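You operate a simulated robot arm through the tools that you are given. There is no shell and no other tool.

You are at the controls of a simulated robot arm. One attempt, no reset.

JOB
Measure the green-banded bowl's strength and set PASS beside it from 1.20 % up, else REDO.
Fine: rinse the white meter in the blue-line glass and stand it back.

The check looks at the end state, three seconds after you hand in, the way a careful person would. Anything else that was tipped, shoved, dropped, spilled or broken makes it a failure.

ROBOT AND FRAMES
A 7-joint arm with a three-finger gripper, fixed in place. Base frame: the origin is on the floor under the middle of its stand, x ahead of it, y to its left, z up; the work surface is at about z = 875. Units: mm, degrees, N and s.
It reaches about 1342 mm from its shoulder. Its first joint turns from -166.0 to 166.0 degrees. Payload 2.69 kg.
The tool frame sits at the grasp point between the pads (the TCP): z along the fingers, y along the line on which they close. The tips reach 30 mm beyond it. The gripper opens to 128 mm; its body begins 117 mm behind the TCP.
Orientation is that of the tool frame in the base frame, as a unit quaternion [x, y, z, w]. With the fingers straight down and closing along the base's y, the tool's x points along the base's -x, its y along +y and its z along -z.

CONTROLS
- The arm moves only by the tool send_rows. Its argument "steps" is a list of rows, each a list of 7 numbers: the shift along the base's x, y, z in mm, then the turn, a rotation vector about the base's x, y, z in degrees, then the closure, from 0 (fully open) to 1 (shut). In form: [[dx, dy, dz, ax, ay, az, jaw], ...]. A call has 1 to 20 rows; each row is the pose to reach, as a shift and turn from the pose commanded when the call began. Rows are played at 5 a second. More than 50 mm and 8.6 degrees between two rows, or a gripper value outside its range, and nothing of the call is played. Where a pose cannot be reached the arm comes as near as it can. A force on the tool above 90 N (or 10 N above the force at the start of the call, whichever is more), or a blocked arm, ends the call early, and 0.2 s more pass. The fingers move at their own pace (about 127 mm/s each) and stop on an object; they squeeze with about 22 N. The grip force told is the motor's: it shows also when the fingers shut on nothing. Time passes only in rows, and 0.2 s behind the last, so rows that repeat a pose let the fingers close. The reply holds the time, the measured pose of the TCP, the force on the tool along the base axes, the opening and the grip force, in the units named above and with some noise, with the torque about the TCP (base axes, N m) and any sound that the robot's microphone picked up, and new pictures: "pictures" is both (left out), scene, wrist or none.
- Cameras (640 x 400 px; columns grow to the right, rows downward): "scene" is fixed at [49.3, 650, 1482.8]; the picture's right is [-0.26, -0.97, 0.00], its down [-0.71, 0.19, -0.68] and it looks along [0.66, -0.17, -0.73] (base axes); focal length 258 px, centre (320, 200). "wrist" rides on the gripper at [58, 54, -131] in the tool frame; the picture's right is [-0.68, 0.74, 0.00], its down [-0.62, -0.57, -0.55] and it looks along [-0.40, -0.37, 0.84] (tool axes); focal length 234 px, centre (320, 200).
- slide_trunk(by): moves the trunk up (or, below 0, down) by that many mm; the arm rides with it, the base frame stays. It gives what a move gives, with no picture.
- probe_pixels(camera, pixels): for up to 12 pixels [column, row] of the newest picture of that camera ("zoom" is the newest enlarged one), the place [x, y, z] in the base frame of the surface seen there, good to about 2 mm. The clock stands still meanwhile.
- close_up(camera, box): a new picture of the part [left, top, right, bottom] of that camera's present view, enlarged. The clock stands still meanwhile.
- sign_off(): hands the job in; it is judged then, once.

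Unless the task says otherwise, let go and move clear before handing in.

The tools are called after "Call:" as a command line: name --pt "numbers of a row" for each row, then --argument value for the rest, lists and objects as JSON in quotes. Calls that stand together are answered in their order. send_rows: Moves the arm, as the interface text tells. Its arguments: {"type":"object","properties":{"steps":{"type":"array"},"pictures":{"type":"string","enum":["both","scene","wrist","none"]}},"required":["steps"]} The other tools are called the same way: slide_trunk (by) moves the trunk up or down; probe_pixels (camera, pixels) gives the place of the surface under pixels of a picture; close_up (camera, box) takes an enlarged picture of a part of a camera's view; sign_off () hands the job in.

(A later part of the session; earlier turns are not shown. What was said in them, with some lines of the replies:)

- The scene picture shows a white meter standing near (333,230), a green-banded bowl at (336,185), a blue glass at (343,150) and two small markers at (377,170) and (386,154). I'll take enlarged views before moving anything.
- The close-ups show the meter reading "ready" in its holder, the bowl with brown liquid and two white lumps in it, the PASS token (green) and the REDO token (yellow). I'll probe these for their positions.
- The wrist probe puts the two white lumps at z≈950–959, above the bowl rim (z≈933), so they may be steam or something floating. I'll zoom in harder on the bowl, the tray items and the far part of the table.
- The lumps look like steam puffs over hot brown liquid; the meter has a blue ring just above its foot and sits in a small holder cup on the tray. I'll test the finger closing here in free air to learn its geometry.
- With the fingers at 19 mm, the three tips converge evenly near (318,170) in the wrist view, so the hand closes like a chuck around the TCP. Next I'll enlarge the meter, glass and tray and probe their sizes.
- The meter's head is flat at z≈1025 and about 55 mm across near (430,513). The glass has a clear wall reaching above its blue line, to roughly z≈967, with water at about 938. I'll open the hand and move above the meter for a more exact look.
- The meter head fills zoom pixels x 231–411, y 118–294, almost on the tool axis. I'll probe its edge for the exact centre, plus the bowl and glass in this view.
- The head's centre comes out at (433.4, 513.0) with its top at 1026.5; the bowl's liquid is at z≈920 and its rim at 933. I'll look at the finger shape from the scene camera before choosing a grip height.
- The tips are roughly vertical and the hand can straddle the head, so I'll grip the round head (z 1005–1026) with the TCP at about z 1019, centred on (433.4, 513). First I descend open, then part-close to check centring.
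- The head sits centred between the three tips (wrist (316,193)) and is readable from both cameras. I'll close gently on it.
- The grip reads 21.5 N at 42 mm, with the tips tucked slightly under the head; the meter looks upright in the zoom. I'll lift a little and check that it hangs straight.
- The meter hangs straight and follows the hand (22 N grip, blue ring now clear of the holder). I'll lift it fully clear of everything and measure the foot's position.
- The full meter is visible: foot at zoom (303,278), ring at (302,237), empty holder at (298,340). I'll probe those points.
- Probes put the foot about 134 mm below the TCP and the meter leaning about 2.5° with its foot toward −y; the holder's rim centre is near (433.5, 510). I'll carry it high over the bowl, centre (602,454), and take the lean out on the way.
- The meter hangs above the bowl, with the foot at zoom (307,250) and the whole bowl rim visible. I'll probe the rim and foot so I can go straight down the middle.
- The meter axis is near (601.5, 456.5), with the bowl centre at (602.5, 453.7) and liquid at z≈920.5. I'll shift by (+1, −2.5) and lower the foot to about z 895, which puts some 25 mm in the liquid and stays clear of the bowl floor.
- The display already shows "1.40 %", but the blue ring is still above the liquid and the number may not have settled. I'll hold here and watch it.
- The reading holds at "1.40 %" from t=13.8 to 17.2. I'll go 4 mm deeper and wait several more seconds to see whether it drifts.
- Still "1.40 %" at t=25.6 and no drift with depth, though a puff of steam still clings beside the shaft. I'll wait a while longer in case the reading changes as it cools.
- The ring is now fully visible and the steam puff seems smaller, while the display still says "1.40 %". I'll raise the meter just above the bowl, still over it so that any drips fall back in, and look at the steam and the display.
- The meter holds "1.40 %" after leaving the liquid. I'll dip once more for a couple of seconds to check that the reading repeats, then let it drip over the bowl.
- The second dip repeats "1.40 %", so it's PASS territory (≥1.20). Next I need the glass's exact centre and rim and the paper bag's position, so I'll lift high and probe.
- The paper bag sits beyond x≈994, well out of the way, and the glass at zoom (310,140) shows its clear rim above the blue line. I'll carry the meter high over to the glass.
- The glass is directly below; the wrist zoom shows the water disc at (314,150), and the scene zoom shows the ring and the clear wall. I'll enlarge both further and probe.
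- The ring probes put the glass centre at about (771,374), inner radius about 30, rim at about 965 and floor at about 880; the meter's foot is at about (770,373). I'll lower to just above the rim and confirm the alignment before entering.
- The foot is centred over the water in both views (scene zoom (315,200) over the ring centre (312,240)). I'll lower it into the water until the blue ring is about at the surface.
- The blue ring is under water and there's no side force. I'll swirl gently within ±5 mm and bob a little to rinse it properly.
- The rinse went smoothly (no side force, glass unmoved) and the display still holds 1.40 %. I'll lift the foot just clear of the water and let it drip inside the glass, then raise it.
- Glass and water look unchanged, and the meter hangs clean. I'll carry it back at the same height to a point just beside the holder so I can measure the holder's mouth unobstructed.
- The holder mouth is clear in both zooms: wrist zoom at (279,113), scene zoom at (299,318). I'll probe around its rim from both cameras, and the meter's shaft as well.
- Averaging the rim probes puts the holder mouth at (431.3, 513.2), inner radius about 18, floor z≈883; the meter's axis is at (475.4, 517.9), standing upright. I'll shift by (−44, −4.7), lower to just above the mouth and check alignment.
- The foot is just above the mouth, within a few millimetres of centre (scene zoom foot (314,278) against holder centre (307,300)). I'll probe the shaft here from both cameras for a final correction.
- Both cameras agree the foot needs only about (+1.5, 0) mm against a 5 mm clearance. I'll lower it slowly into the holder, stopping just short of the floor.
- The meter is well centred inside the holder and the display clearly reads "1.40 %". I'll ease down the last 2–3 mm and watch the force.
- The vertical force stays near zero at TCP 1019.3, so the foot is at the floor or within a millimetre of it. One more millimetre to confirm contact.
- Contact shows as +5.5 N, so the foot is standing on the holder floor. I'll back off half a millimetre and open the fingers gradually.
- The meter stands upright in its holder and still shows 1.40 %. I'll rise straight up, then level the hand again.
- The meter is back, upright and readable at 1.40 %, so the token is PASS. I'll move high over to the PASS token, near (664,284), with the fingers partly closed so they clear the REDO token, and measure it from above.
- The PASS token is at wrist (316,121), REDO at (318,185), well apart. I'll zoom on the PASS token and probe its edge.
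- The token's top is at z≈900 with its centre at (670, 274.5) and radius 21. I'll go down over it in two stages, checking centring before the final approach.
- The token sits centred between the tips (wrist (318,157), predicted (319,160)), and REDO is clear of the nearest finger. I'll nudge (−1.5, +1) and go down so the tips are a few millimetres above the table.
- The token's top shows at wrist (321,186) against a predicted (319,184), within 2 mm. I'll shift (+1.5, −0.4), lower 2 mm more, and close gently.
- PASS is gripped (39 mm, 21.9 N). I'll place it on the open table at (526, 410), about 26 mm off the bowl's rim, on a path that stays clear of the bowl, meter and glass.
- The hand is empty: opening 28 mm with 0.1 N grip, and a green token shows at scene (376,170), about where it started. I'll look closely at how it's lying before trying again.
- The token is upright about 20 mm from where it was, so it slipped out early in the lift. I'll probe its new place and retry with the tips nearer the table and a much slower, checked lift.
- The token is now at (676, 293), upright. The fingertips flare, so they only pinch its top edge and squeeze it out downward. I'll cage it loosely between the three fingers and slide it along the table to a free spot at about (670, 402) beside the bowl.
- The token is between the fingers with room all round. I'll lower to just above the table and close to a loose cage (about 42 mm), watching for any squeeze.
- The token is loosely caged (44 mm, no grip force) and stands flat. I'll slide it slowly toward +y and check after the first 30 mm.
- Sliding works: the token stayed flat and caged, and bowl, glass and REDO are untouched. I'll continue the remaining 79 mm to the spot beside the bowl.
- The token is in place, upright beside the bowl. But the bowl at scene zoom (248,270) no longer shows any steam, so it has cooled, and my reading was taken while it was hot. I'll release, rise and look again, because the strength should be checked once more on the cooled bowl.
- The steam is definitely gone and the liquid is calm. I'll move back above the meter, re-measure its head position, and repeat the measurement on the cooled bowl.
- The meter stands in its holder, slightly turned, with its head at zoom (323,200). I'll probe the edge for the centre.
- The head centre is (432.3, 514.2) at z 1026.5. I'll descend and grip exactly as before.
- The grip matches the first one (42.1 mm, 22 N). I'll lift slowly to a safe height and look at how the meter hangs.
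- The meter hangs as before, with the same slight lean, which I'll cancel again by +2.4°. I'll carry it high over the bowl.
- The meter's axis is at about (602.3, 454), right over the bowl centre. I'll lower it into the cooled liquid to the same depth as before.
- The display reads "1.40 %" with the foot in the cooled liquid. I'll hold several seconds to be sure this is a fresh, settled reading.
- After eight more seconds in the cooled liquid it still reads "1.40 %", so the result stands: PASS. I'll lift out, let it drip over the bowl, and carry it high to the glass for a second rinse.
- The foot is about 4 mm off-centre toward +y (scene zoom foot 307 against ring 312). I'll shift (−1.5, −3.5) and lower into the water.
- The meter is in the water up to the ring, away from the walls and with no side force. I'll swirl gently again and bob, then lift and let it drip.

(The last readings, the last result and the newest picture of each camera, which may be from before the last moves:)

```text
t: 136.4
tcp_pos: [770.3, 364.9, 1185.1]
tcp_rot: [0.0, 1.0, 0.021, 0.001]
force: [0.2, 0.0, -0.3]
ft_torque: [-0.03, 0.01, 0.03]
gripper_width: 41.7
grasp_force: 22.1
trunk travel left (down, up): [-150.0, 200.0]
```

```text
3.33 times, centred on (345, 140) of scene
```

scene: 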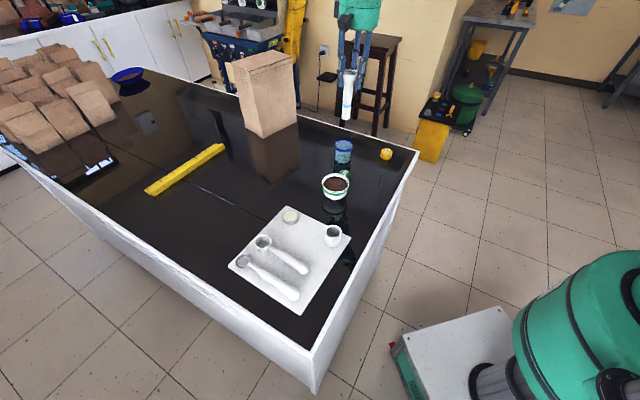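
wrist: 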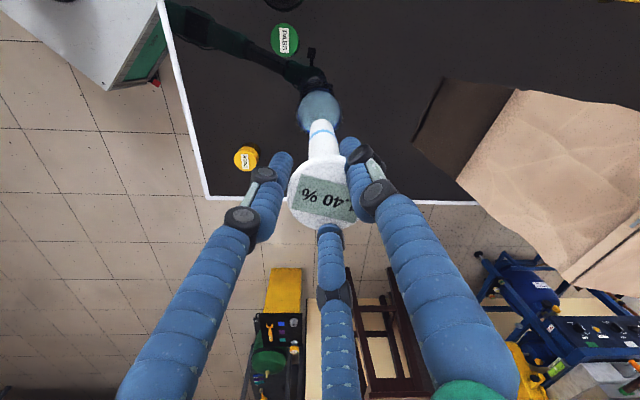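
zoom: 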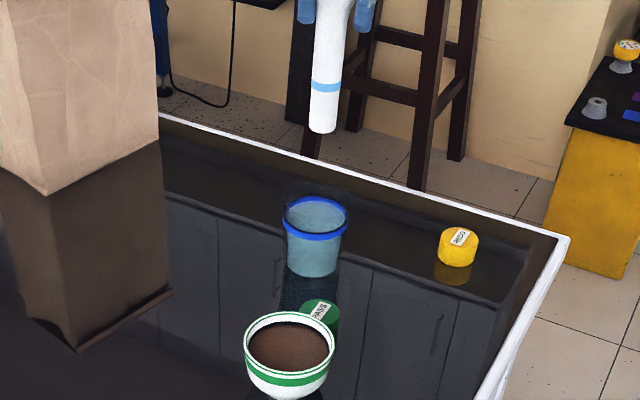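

The glass is intact and the meter clean. I'll carry it back at the same height to the spot beside the holder and re-measure its axis.

Call:
send_rows --pt "-12 6 0 0 0 0 0.75" --pt "-35 17 0 0 0 0 0.75" --pt "-63 31 0 0 0 0 0.75" --pt "-92 45 0 0 0 0 0.75" --pt "-122 60 0 0 0 0 0.75" --pt "-152 75 0 0 0 0 0.75" --pt "-182 90 0 0 0 0 0.75" --pt "-212 105 0 0 0 0 0.75" --pt "-242 119 0 0 0 0 0.75" --pt "-268 132 0 0 0 0 0.75" --pt "-286 141 0 0 0 0 0.75" --pt "-295 146.2 0 0 0 0 0.75" --pt "-295 146.2 0 0 0 0 0.75" --pt "-295 146.2 0 0 0 0 0.75"

Call:
close_up --camera "wrist" --box '[270, 65, 350, 145]'

Call:
probe_pixels --camera "wrist" --pixels '[[320, 125], [320, 133], [321, 145], [322, 152]]'

Call:
probe_pixels --camera "scene" --pixels '[[328, 187], [328, 180], [328, 174], [328, 165], [328, 155], [328, 150]]'

Call:
close_up --camera "scene" --box '[300, 130, 380, 260]'

```text
t: 139.4
tcp_pos: [474.3, 511.7, 1186.1]
tcp_rot: [0.0, 1.0, 0.02, 0.0]
force: [-0.4, -0.1, -1.1]
ft_torque: [0.0, -0.02, -0.05]
gripper_width: 41.4
grasp_force: 22.0
trunk travel left (down, up): [-150.0, 200.0]
```

scene: 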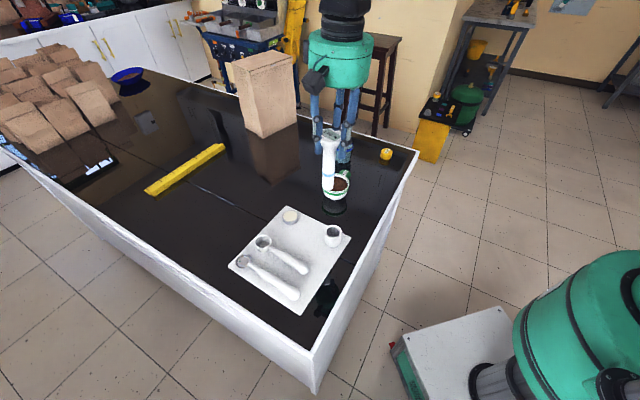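
wrist: 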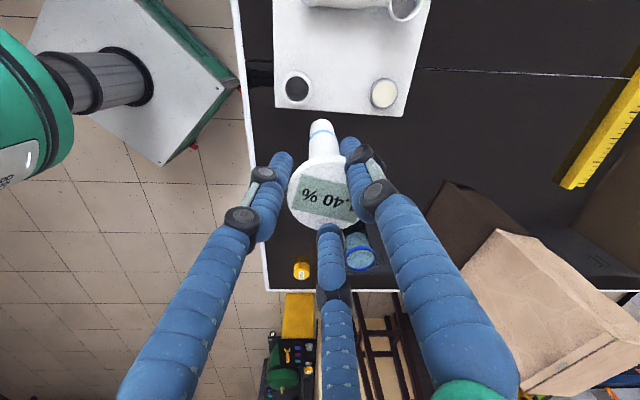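

```text
5.00 times, centred on (310, 105) of wrist
```

zoom: 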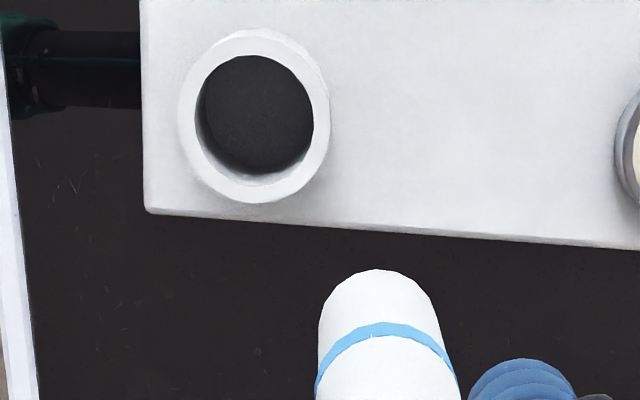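

```text
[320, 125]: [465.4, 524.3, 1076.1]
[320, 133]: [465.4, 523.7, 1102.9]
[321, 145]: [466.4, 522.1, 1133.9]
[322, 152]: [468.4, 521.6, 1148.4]
```

```text
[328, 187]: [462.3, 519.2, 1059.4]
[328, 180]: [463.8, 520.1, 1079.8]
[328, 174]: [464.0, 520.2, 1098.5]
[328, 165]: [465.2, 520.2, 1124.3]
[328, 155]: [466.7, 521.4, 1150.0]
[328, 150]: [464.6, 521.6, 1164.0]
```

```text
3.08 times, centred on (340, 195) of scene
```

zoom: 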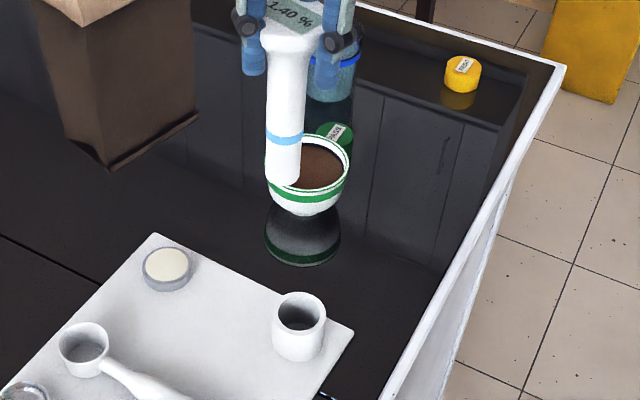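

The meter's axis relative to the hand has shifted by only about (+2.4, −1) mm since the first time. I'll move over the holder accordingly, lower to just above the mouth and check.

Call:
send_rows --pt "-12 -1 0 0 0 0 0.75" --pt "-30 -2.5 0 0 0 0 0.75" --pt "-43.5 -3.7 0 0 0 0 0.75" --pt "-43.5 -3.7 -25 0 0 0 0.75" --pt "-43.5 -3.7 -55 0 0 0 0.75" --pt "-43.5 -3.7 -85 0 0 0 0.75" --pt "-43.5 -3.7 -108 0 0 0 0.75" --pt "-43.5 -3.7 -116 0 0 0 0.75" --pt "-43.5 -3.7 -116 0 0 0 0.75" --pt "-43.5 -3.7 -116 0 0 0 0.75"

Call:
close_up --camera "scene" --box '[315, 205, 355, 250]'

Call:
close_up --camera "wrist" --box '[270, 80, 370, 180]'

```text
t: 141.6
tcp_pos: [431.9, 509.3, 1067.9]
tcp_rot: [0.0, 1.0, 0.021, 0.0]
force: [-0.1, 0.3, -1.3]
ft_torque: [0.0, 0.0, -0.04]
gripper_width: 41.4
grasp_force: 21.6
trunk travel left (down, up): [-150.0, 200.0]
```

scene: 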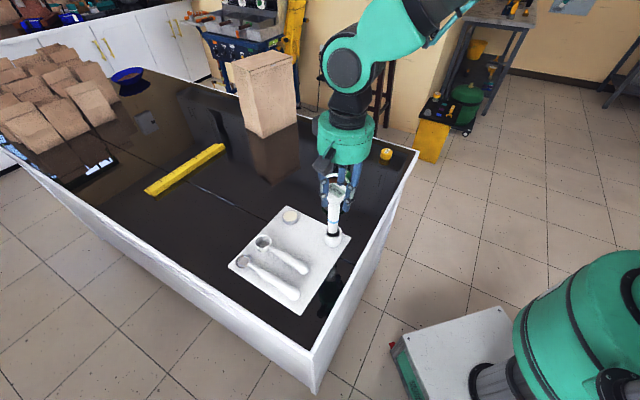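
wrist: 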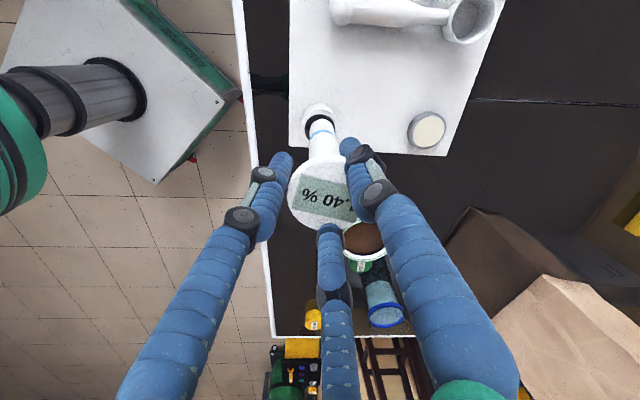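

```text
8.89 times, centred on (335, 228) of scene
```

zoom: 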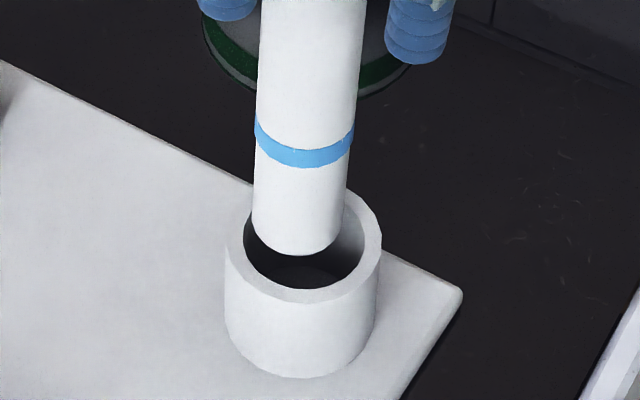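

```text
4.00 times, centred on (320, 130) of wrist
```

zoom: 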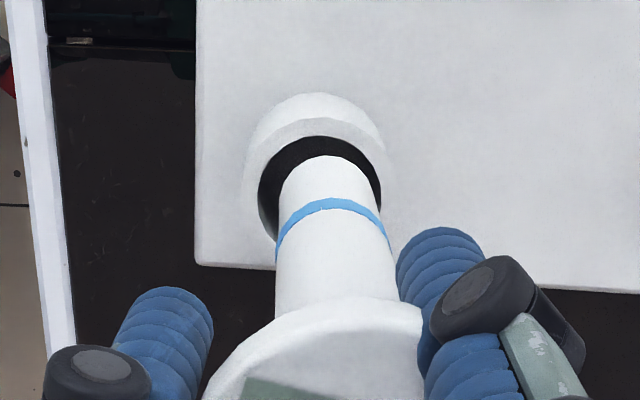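

Compared with the first insertion, the foot sits about (+1.3, +2.8) mm further over, so the correction is about (0, −2.8). I'll apply it and lower slowly into the holder.

Call:
send_rows --pt "0.2 -1.5 0 0 0 0 0.75" --pt "0.2 -2.8 0 0 0 0 0.75" --pt "0.2 -2.8 -6 0 0 0 0.75" --pt "0.2 -2.8 -12 0 0 0 0.75" --pt "0.2 -2.8 -18 0 0 0 0.75" --pt "0.2 -2.8 -24 0 0 0 0.75" --pt "0.2 -2.8 -30 0 0 0 0.75" --pt "0.2 -2.8 -35 0 0 0 0.75" --pt "0.2 -2.8 -40 0 0 0 0.75" --pt "0.2 -2.8 -44 0 0 0 0.75" --pt "0.2 -2.8 -46 0 0 0 0.75" --pt "0.2 -2.8 -46 0 0 0 0.75"

Call:
close_up --camera "scene" --box '[310, 190, 360, 250]'

Call:
close_up --camera "wrist" --box '[270, 80, 370, 180]'

```text
t: 144.2
tcp_pos: [432.2, 506.3, 1022.9]
tcp_rot: [0.0, 1.0, 0.021, 0.0]
force: [-0.2, 0.4, -1.0]
ft_torque: [-0.05, 0.0, 0.0]
gripper_width: 41.6
grasp_force: 22.4
trunk travel left (down, up): [-150.0, 200.0]
```

scene: 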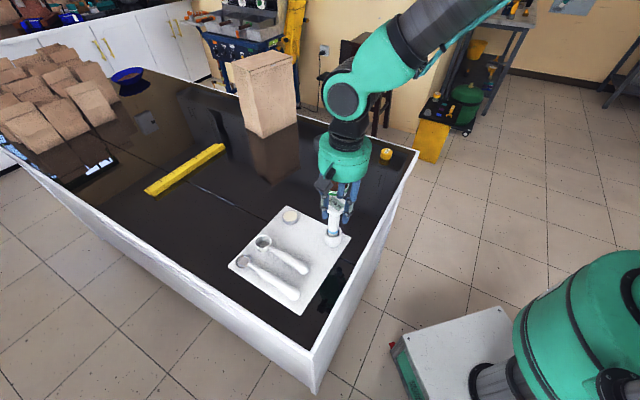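
wrist: 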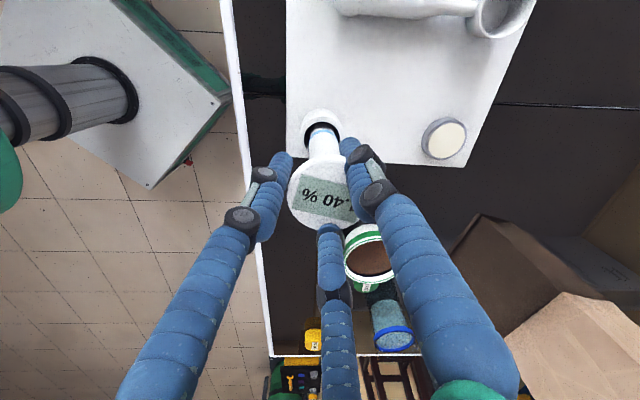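

```text
6.67 times, centred on (335, 220) of scene
```

zoom: 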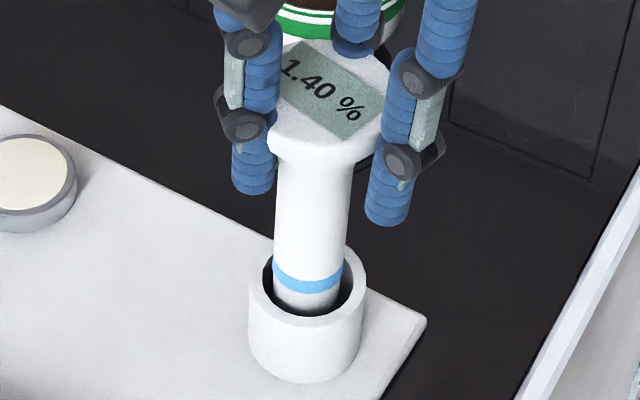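

```text
4.00 times, centred on (320, 130) of wrist
```

zoom: 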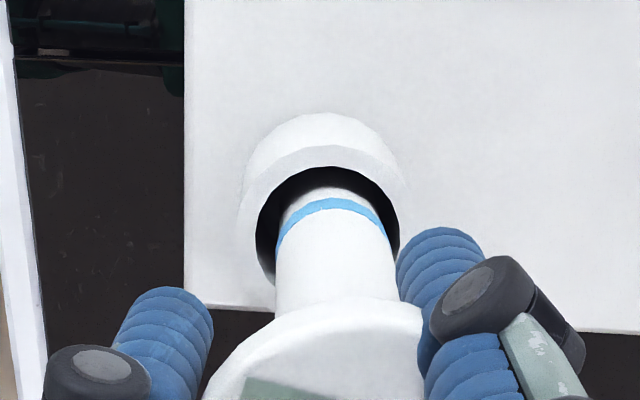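

It's well centred in the holder and no force is showing. I'll ease down to contact.

Call:
send_rows --pt "0 0 -1 0 0 0 0.75" --pt "0 0 -2 0 0 0 0.75" --pt "0 0 -3 0 0 0 0.75" --pt "0 0 -3.5 0 0 0 0.75" --pt "0 0 -3.5 0 0 0 0.75" --pictures "none"

Call:
send_rows --pt "0 0 -0.5 0 0 0 0.75" --pt "0 0 -1 0 0 0 0.75" --pt "0 0 -1 0 0 0 0.75" --pictures "none"

```text
t: 145.4
tcp_pos: [431.9, 506.0, 1020.0]
tcp_rot: [0.001, 1.0, 0.022, 0.001]
force: [-0.7, 0.4, 15.2]
ft_torque: [-0.02, -0.1, -0.03]
gripper_width: 41.8
grasp_force: 21.9
trunk travel left (down, up): [-150.0, 200.0]
```

```text
t: 146.2
tcp_pos: [431.1, 505.6, 1017.8]
tcp_rot: [0.0, 1.0, 0.021, 0.0]
force: [2.0, 2.4, 16.9]
ft_torque: [0.2, -0.36, 0.03]
gripper_width: 41.5
grasp_force: 21.7
trunk travel left (down, up): [-150.0, 200.0]
```

Contact came about 1.5 mm earlier this time (15–17 N). I'll back off slightly and look before releasing.

Call:
send_rows --pt "0 0 0.7 0 0 0 0.75" --pt "0 0 1.2 0 0 0 0.75" --pt "0 0 1.2 0 0 0 0.75"

Call:
close_up --camera "scene" --box '[310, 190, 360, 250]'

Call:
close_up --camera "wrist" --box '[270, 80, 370, 180]'

```text
t: 147.0
tcp_pos: [429.7, 505.3, 1018.1]
tcp_rot: [0.0, 1.0, 0.02, 0.0]
force: [1.0, -1.0, 1.7]
ft_torque: [-0.08, -0.08, 0.03]
gripper_width: 41.3
grasp_force: 21.7
trunk travel left (down, up): [-150.0, 200.0]
```

scene: 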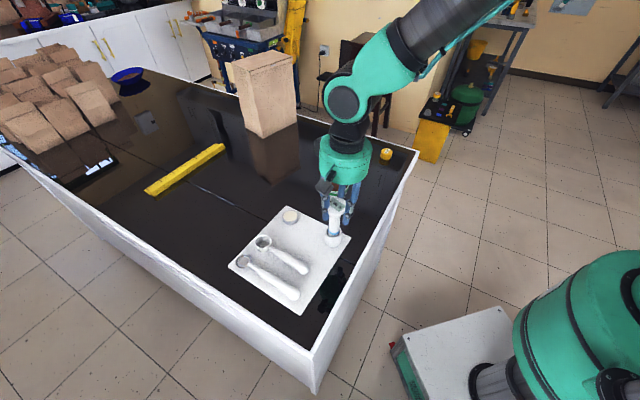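
wrist: 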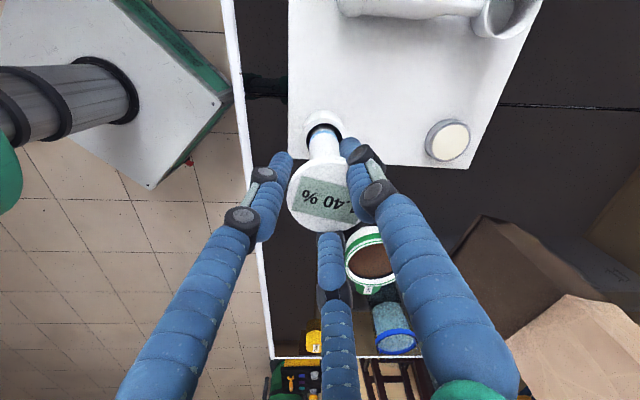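

```text
6.67 times, centred on (335, 220) of scene
```

zoom: 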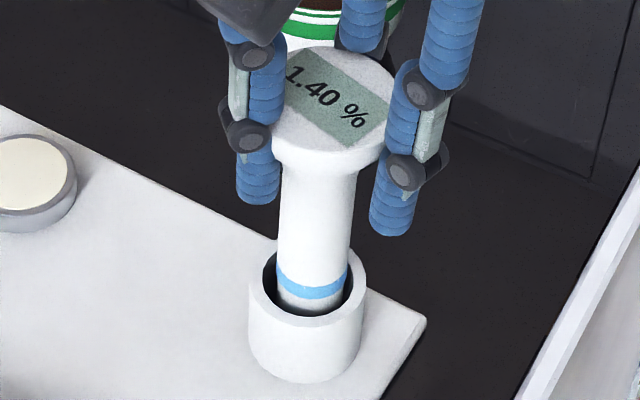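

```text
4.00 times, centred on (320, 130) of wrist
```

zoom: 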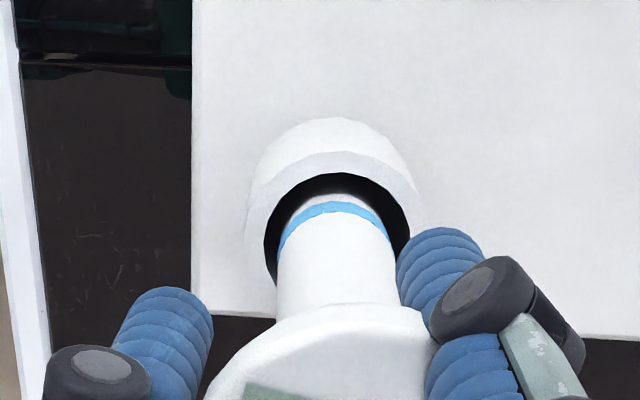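

The force has dropped to 1.7 N and the meter rests on the holder floor, with the holder unmoved. I'll open the fingers gradually.

Call:
send_rows --pt "0 0 0 0 0 0 0.7" --pt "0 0 0 0 0 0 0.665" --pt "0 0 0 0 0 0 0.64" --pt "0 0 0 0 0 0 0.6" --pt "0 0 0 0 0 0 0.54" --pt "0 0 0 0 0 0 0.45" --pt "0 0 0 0 0 0 0.3" --pt "0 0 0 0 0 0 0.1" --pt "0 0 0 0 0 0 0.0" --pt "0 0 0 0 0 0 0.0"

Call:
close_up --camera "scene" --box '[300, 180, 370, 250]'

```text
t: 149.2
tcp_pos: [430.9, 504.5, 1019.4]
tcp_rot: [0.0, 1.0, 0.021, 0.001]
force: [0.1, -0.3, -0.5]
ft_torque: [0.02, 0.02, 0.01]
gripper_width: 127.8
grasp_force: 0.0
trunk travel left (down, up): [-150.0, 200.0]
```

scene: 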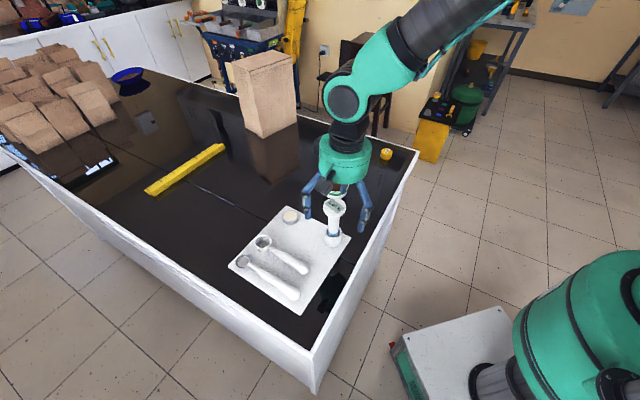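
wrist: 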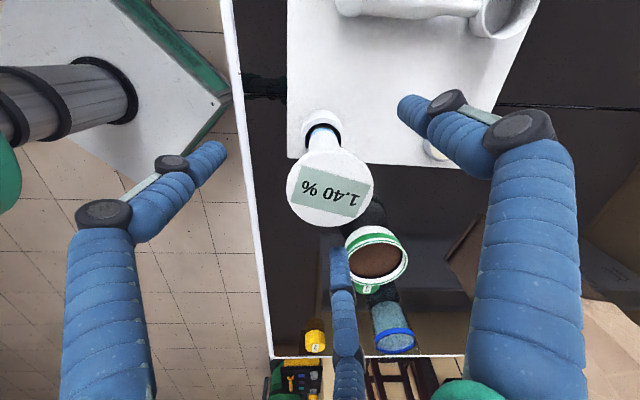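

```text
5.71 times, centred on (335, 215) of scene
```

zoom: 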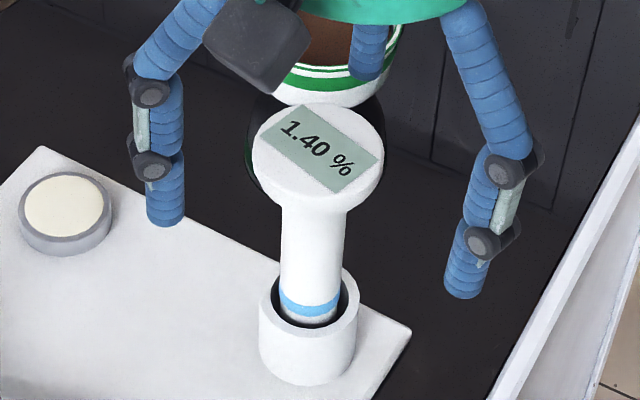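

The meter stands freely and upright in its holder. I'll rise straight up, level the hand, and inspect everything.

Call:
send_rows --pt "0 0 15 0 0 0 0.0" --pt "0 0 40 0 0 0 0.0" --pt "0 0 75 0 0 0 0.0" --pt "0 0 110 0 0 0 0.0" --pt "0 0 145 -1.2 0 0 0.0" --pt "0 0 180 -2.4 0 0 0.0" --pt "0 0 220 -2.4 0 0 0.0" --pt "-20 20 240 -2.4 0 0 0.0" --pt "-40 40 240 -2.4 0 0 0.0" --pt "-40 40 240 -2.4 0 0 0.0"

Call:
close_up --camera "scene" --box '[300, 130, 400, 250]'

Call:
close_up --camera "scene" --box '[310, 190, 360, 250]'

Call:
close_up --camera "wrist" --box '[280, 80, 400, 280]'

Call:
probe_pixels --camera "scene" --pixels '[[334, 203], [345, 168], [348, 172], [386, 154], [343, 150], [336, 190], [290, 215], [263, 242]]'

```text
t: 151.4
tcp_pos: [391.2, 545.7, 1260.8]
tcp_rot: [0.0, 1.0, 0.001, 0.001]
force: [-0.6, 0.2, -0.4]
ft_torque: [-0.05, 0.0, 0.01]
gripper_width: 128.0
grasp_force: 0.1
trunk travel left (down, up): [-150.0, 200.0]
```

scene: 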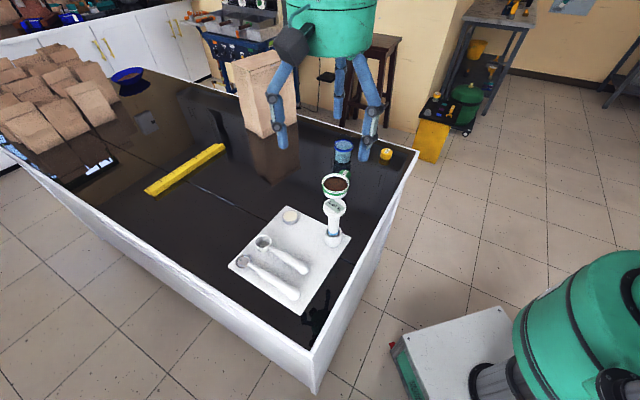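
wrist: 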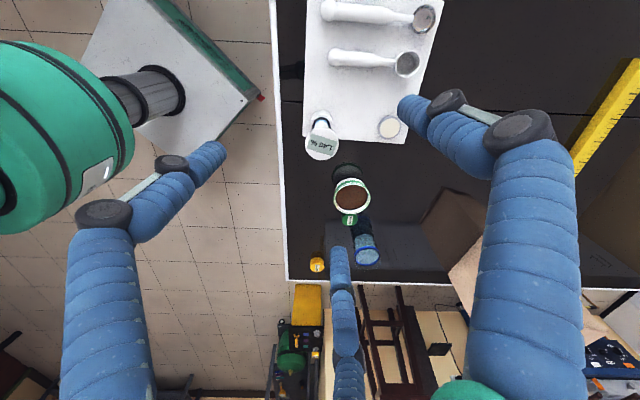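

```text
3.33 times, centred on (350, 190) of scene
```

zoom: 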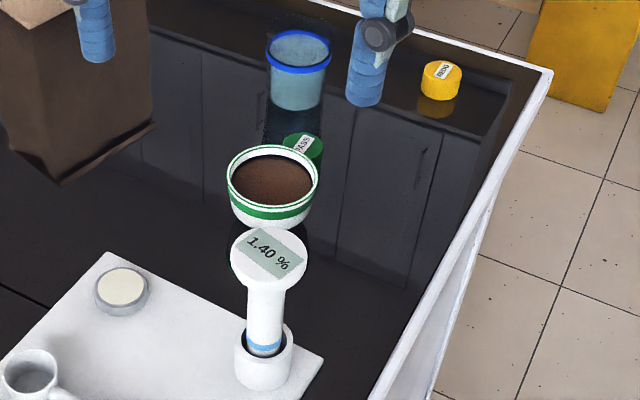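

```text
6.67 times, centred on (335, 220) of scene
```

zoom: 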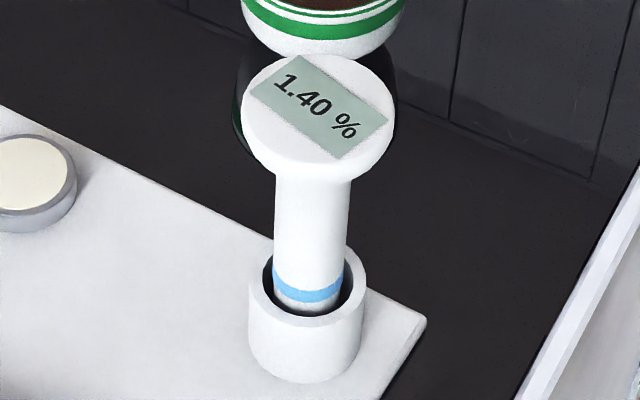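

```text
2.00 times, centred on (340, 180) of wrist
```

zoom: 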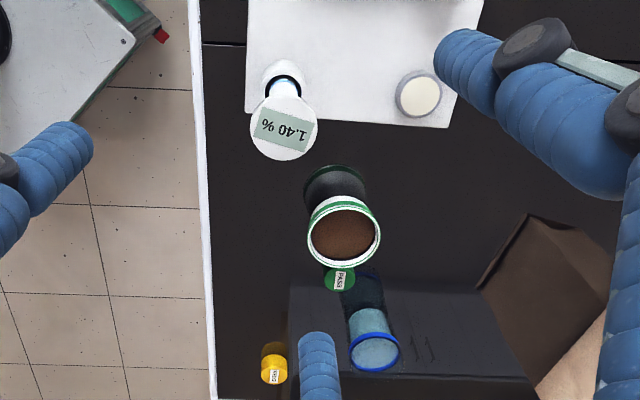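

```text
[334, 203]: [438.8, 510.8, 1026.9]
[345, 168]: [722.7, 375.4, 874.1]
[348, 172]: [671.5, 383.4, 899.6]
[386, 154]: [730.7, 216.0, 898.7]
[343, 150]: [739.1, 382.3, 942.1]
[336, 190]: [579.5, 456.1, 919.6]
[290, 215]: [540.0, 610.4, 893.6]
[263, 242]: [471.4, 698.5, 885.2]
```

Everything checks out: the meter stands in its holder exactly as at the start, head (438.8, 510.8, 1026.9), rinsed and reading 1.40 %. The PASS token stands flat about 25 mm from the green-banded bowl, REDO, glass and bowl are undisturbed, and the hand is open and clear. I'm handing in.

Call:
sign_off

```text
The job is handed in.
```

The green-banded bowl measured 1.40 %, above the 1.20 % mark, so I set PASS beside it and handed the job in.

- **Reading:** I took it twice. The bowl was steaming the first time, so I measured again after the steam had gone, and the display read 1.40 % both times. The display holds its last value (it didn't change in the rinse water either), so I can't be certain the second reading was fresh.
- **PASS token:** It stands flat about 25 mm from the bowl. It slipped out of the fingers on my first attempt to lift it and landed upright, so I slid it along the table into place instead.
- **White meter:** I rinsed it in the blue-line glass after each measurement and stood it back in its holder, upright and in its starting position.
- **Everything else:** The REDO token, bowl, glass and tray look undisturbed, and I saw no spills. The hand is open and clear of the table.
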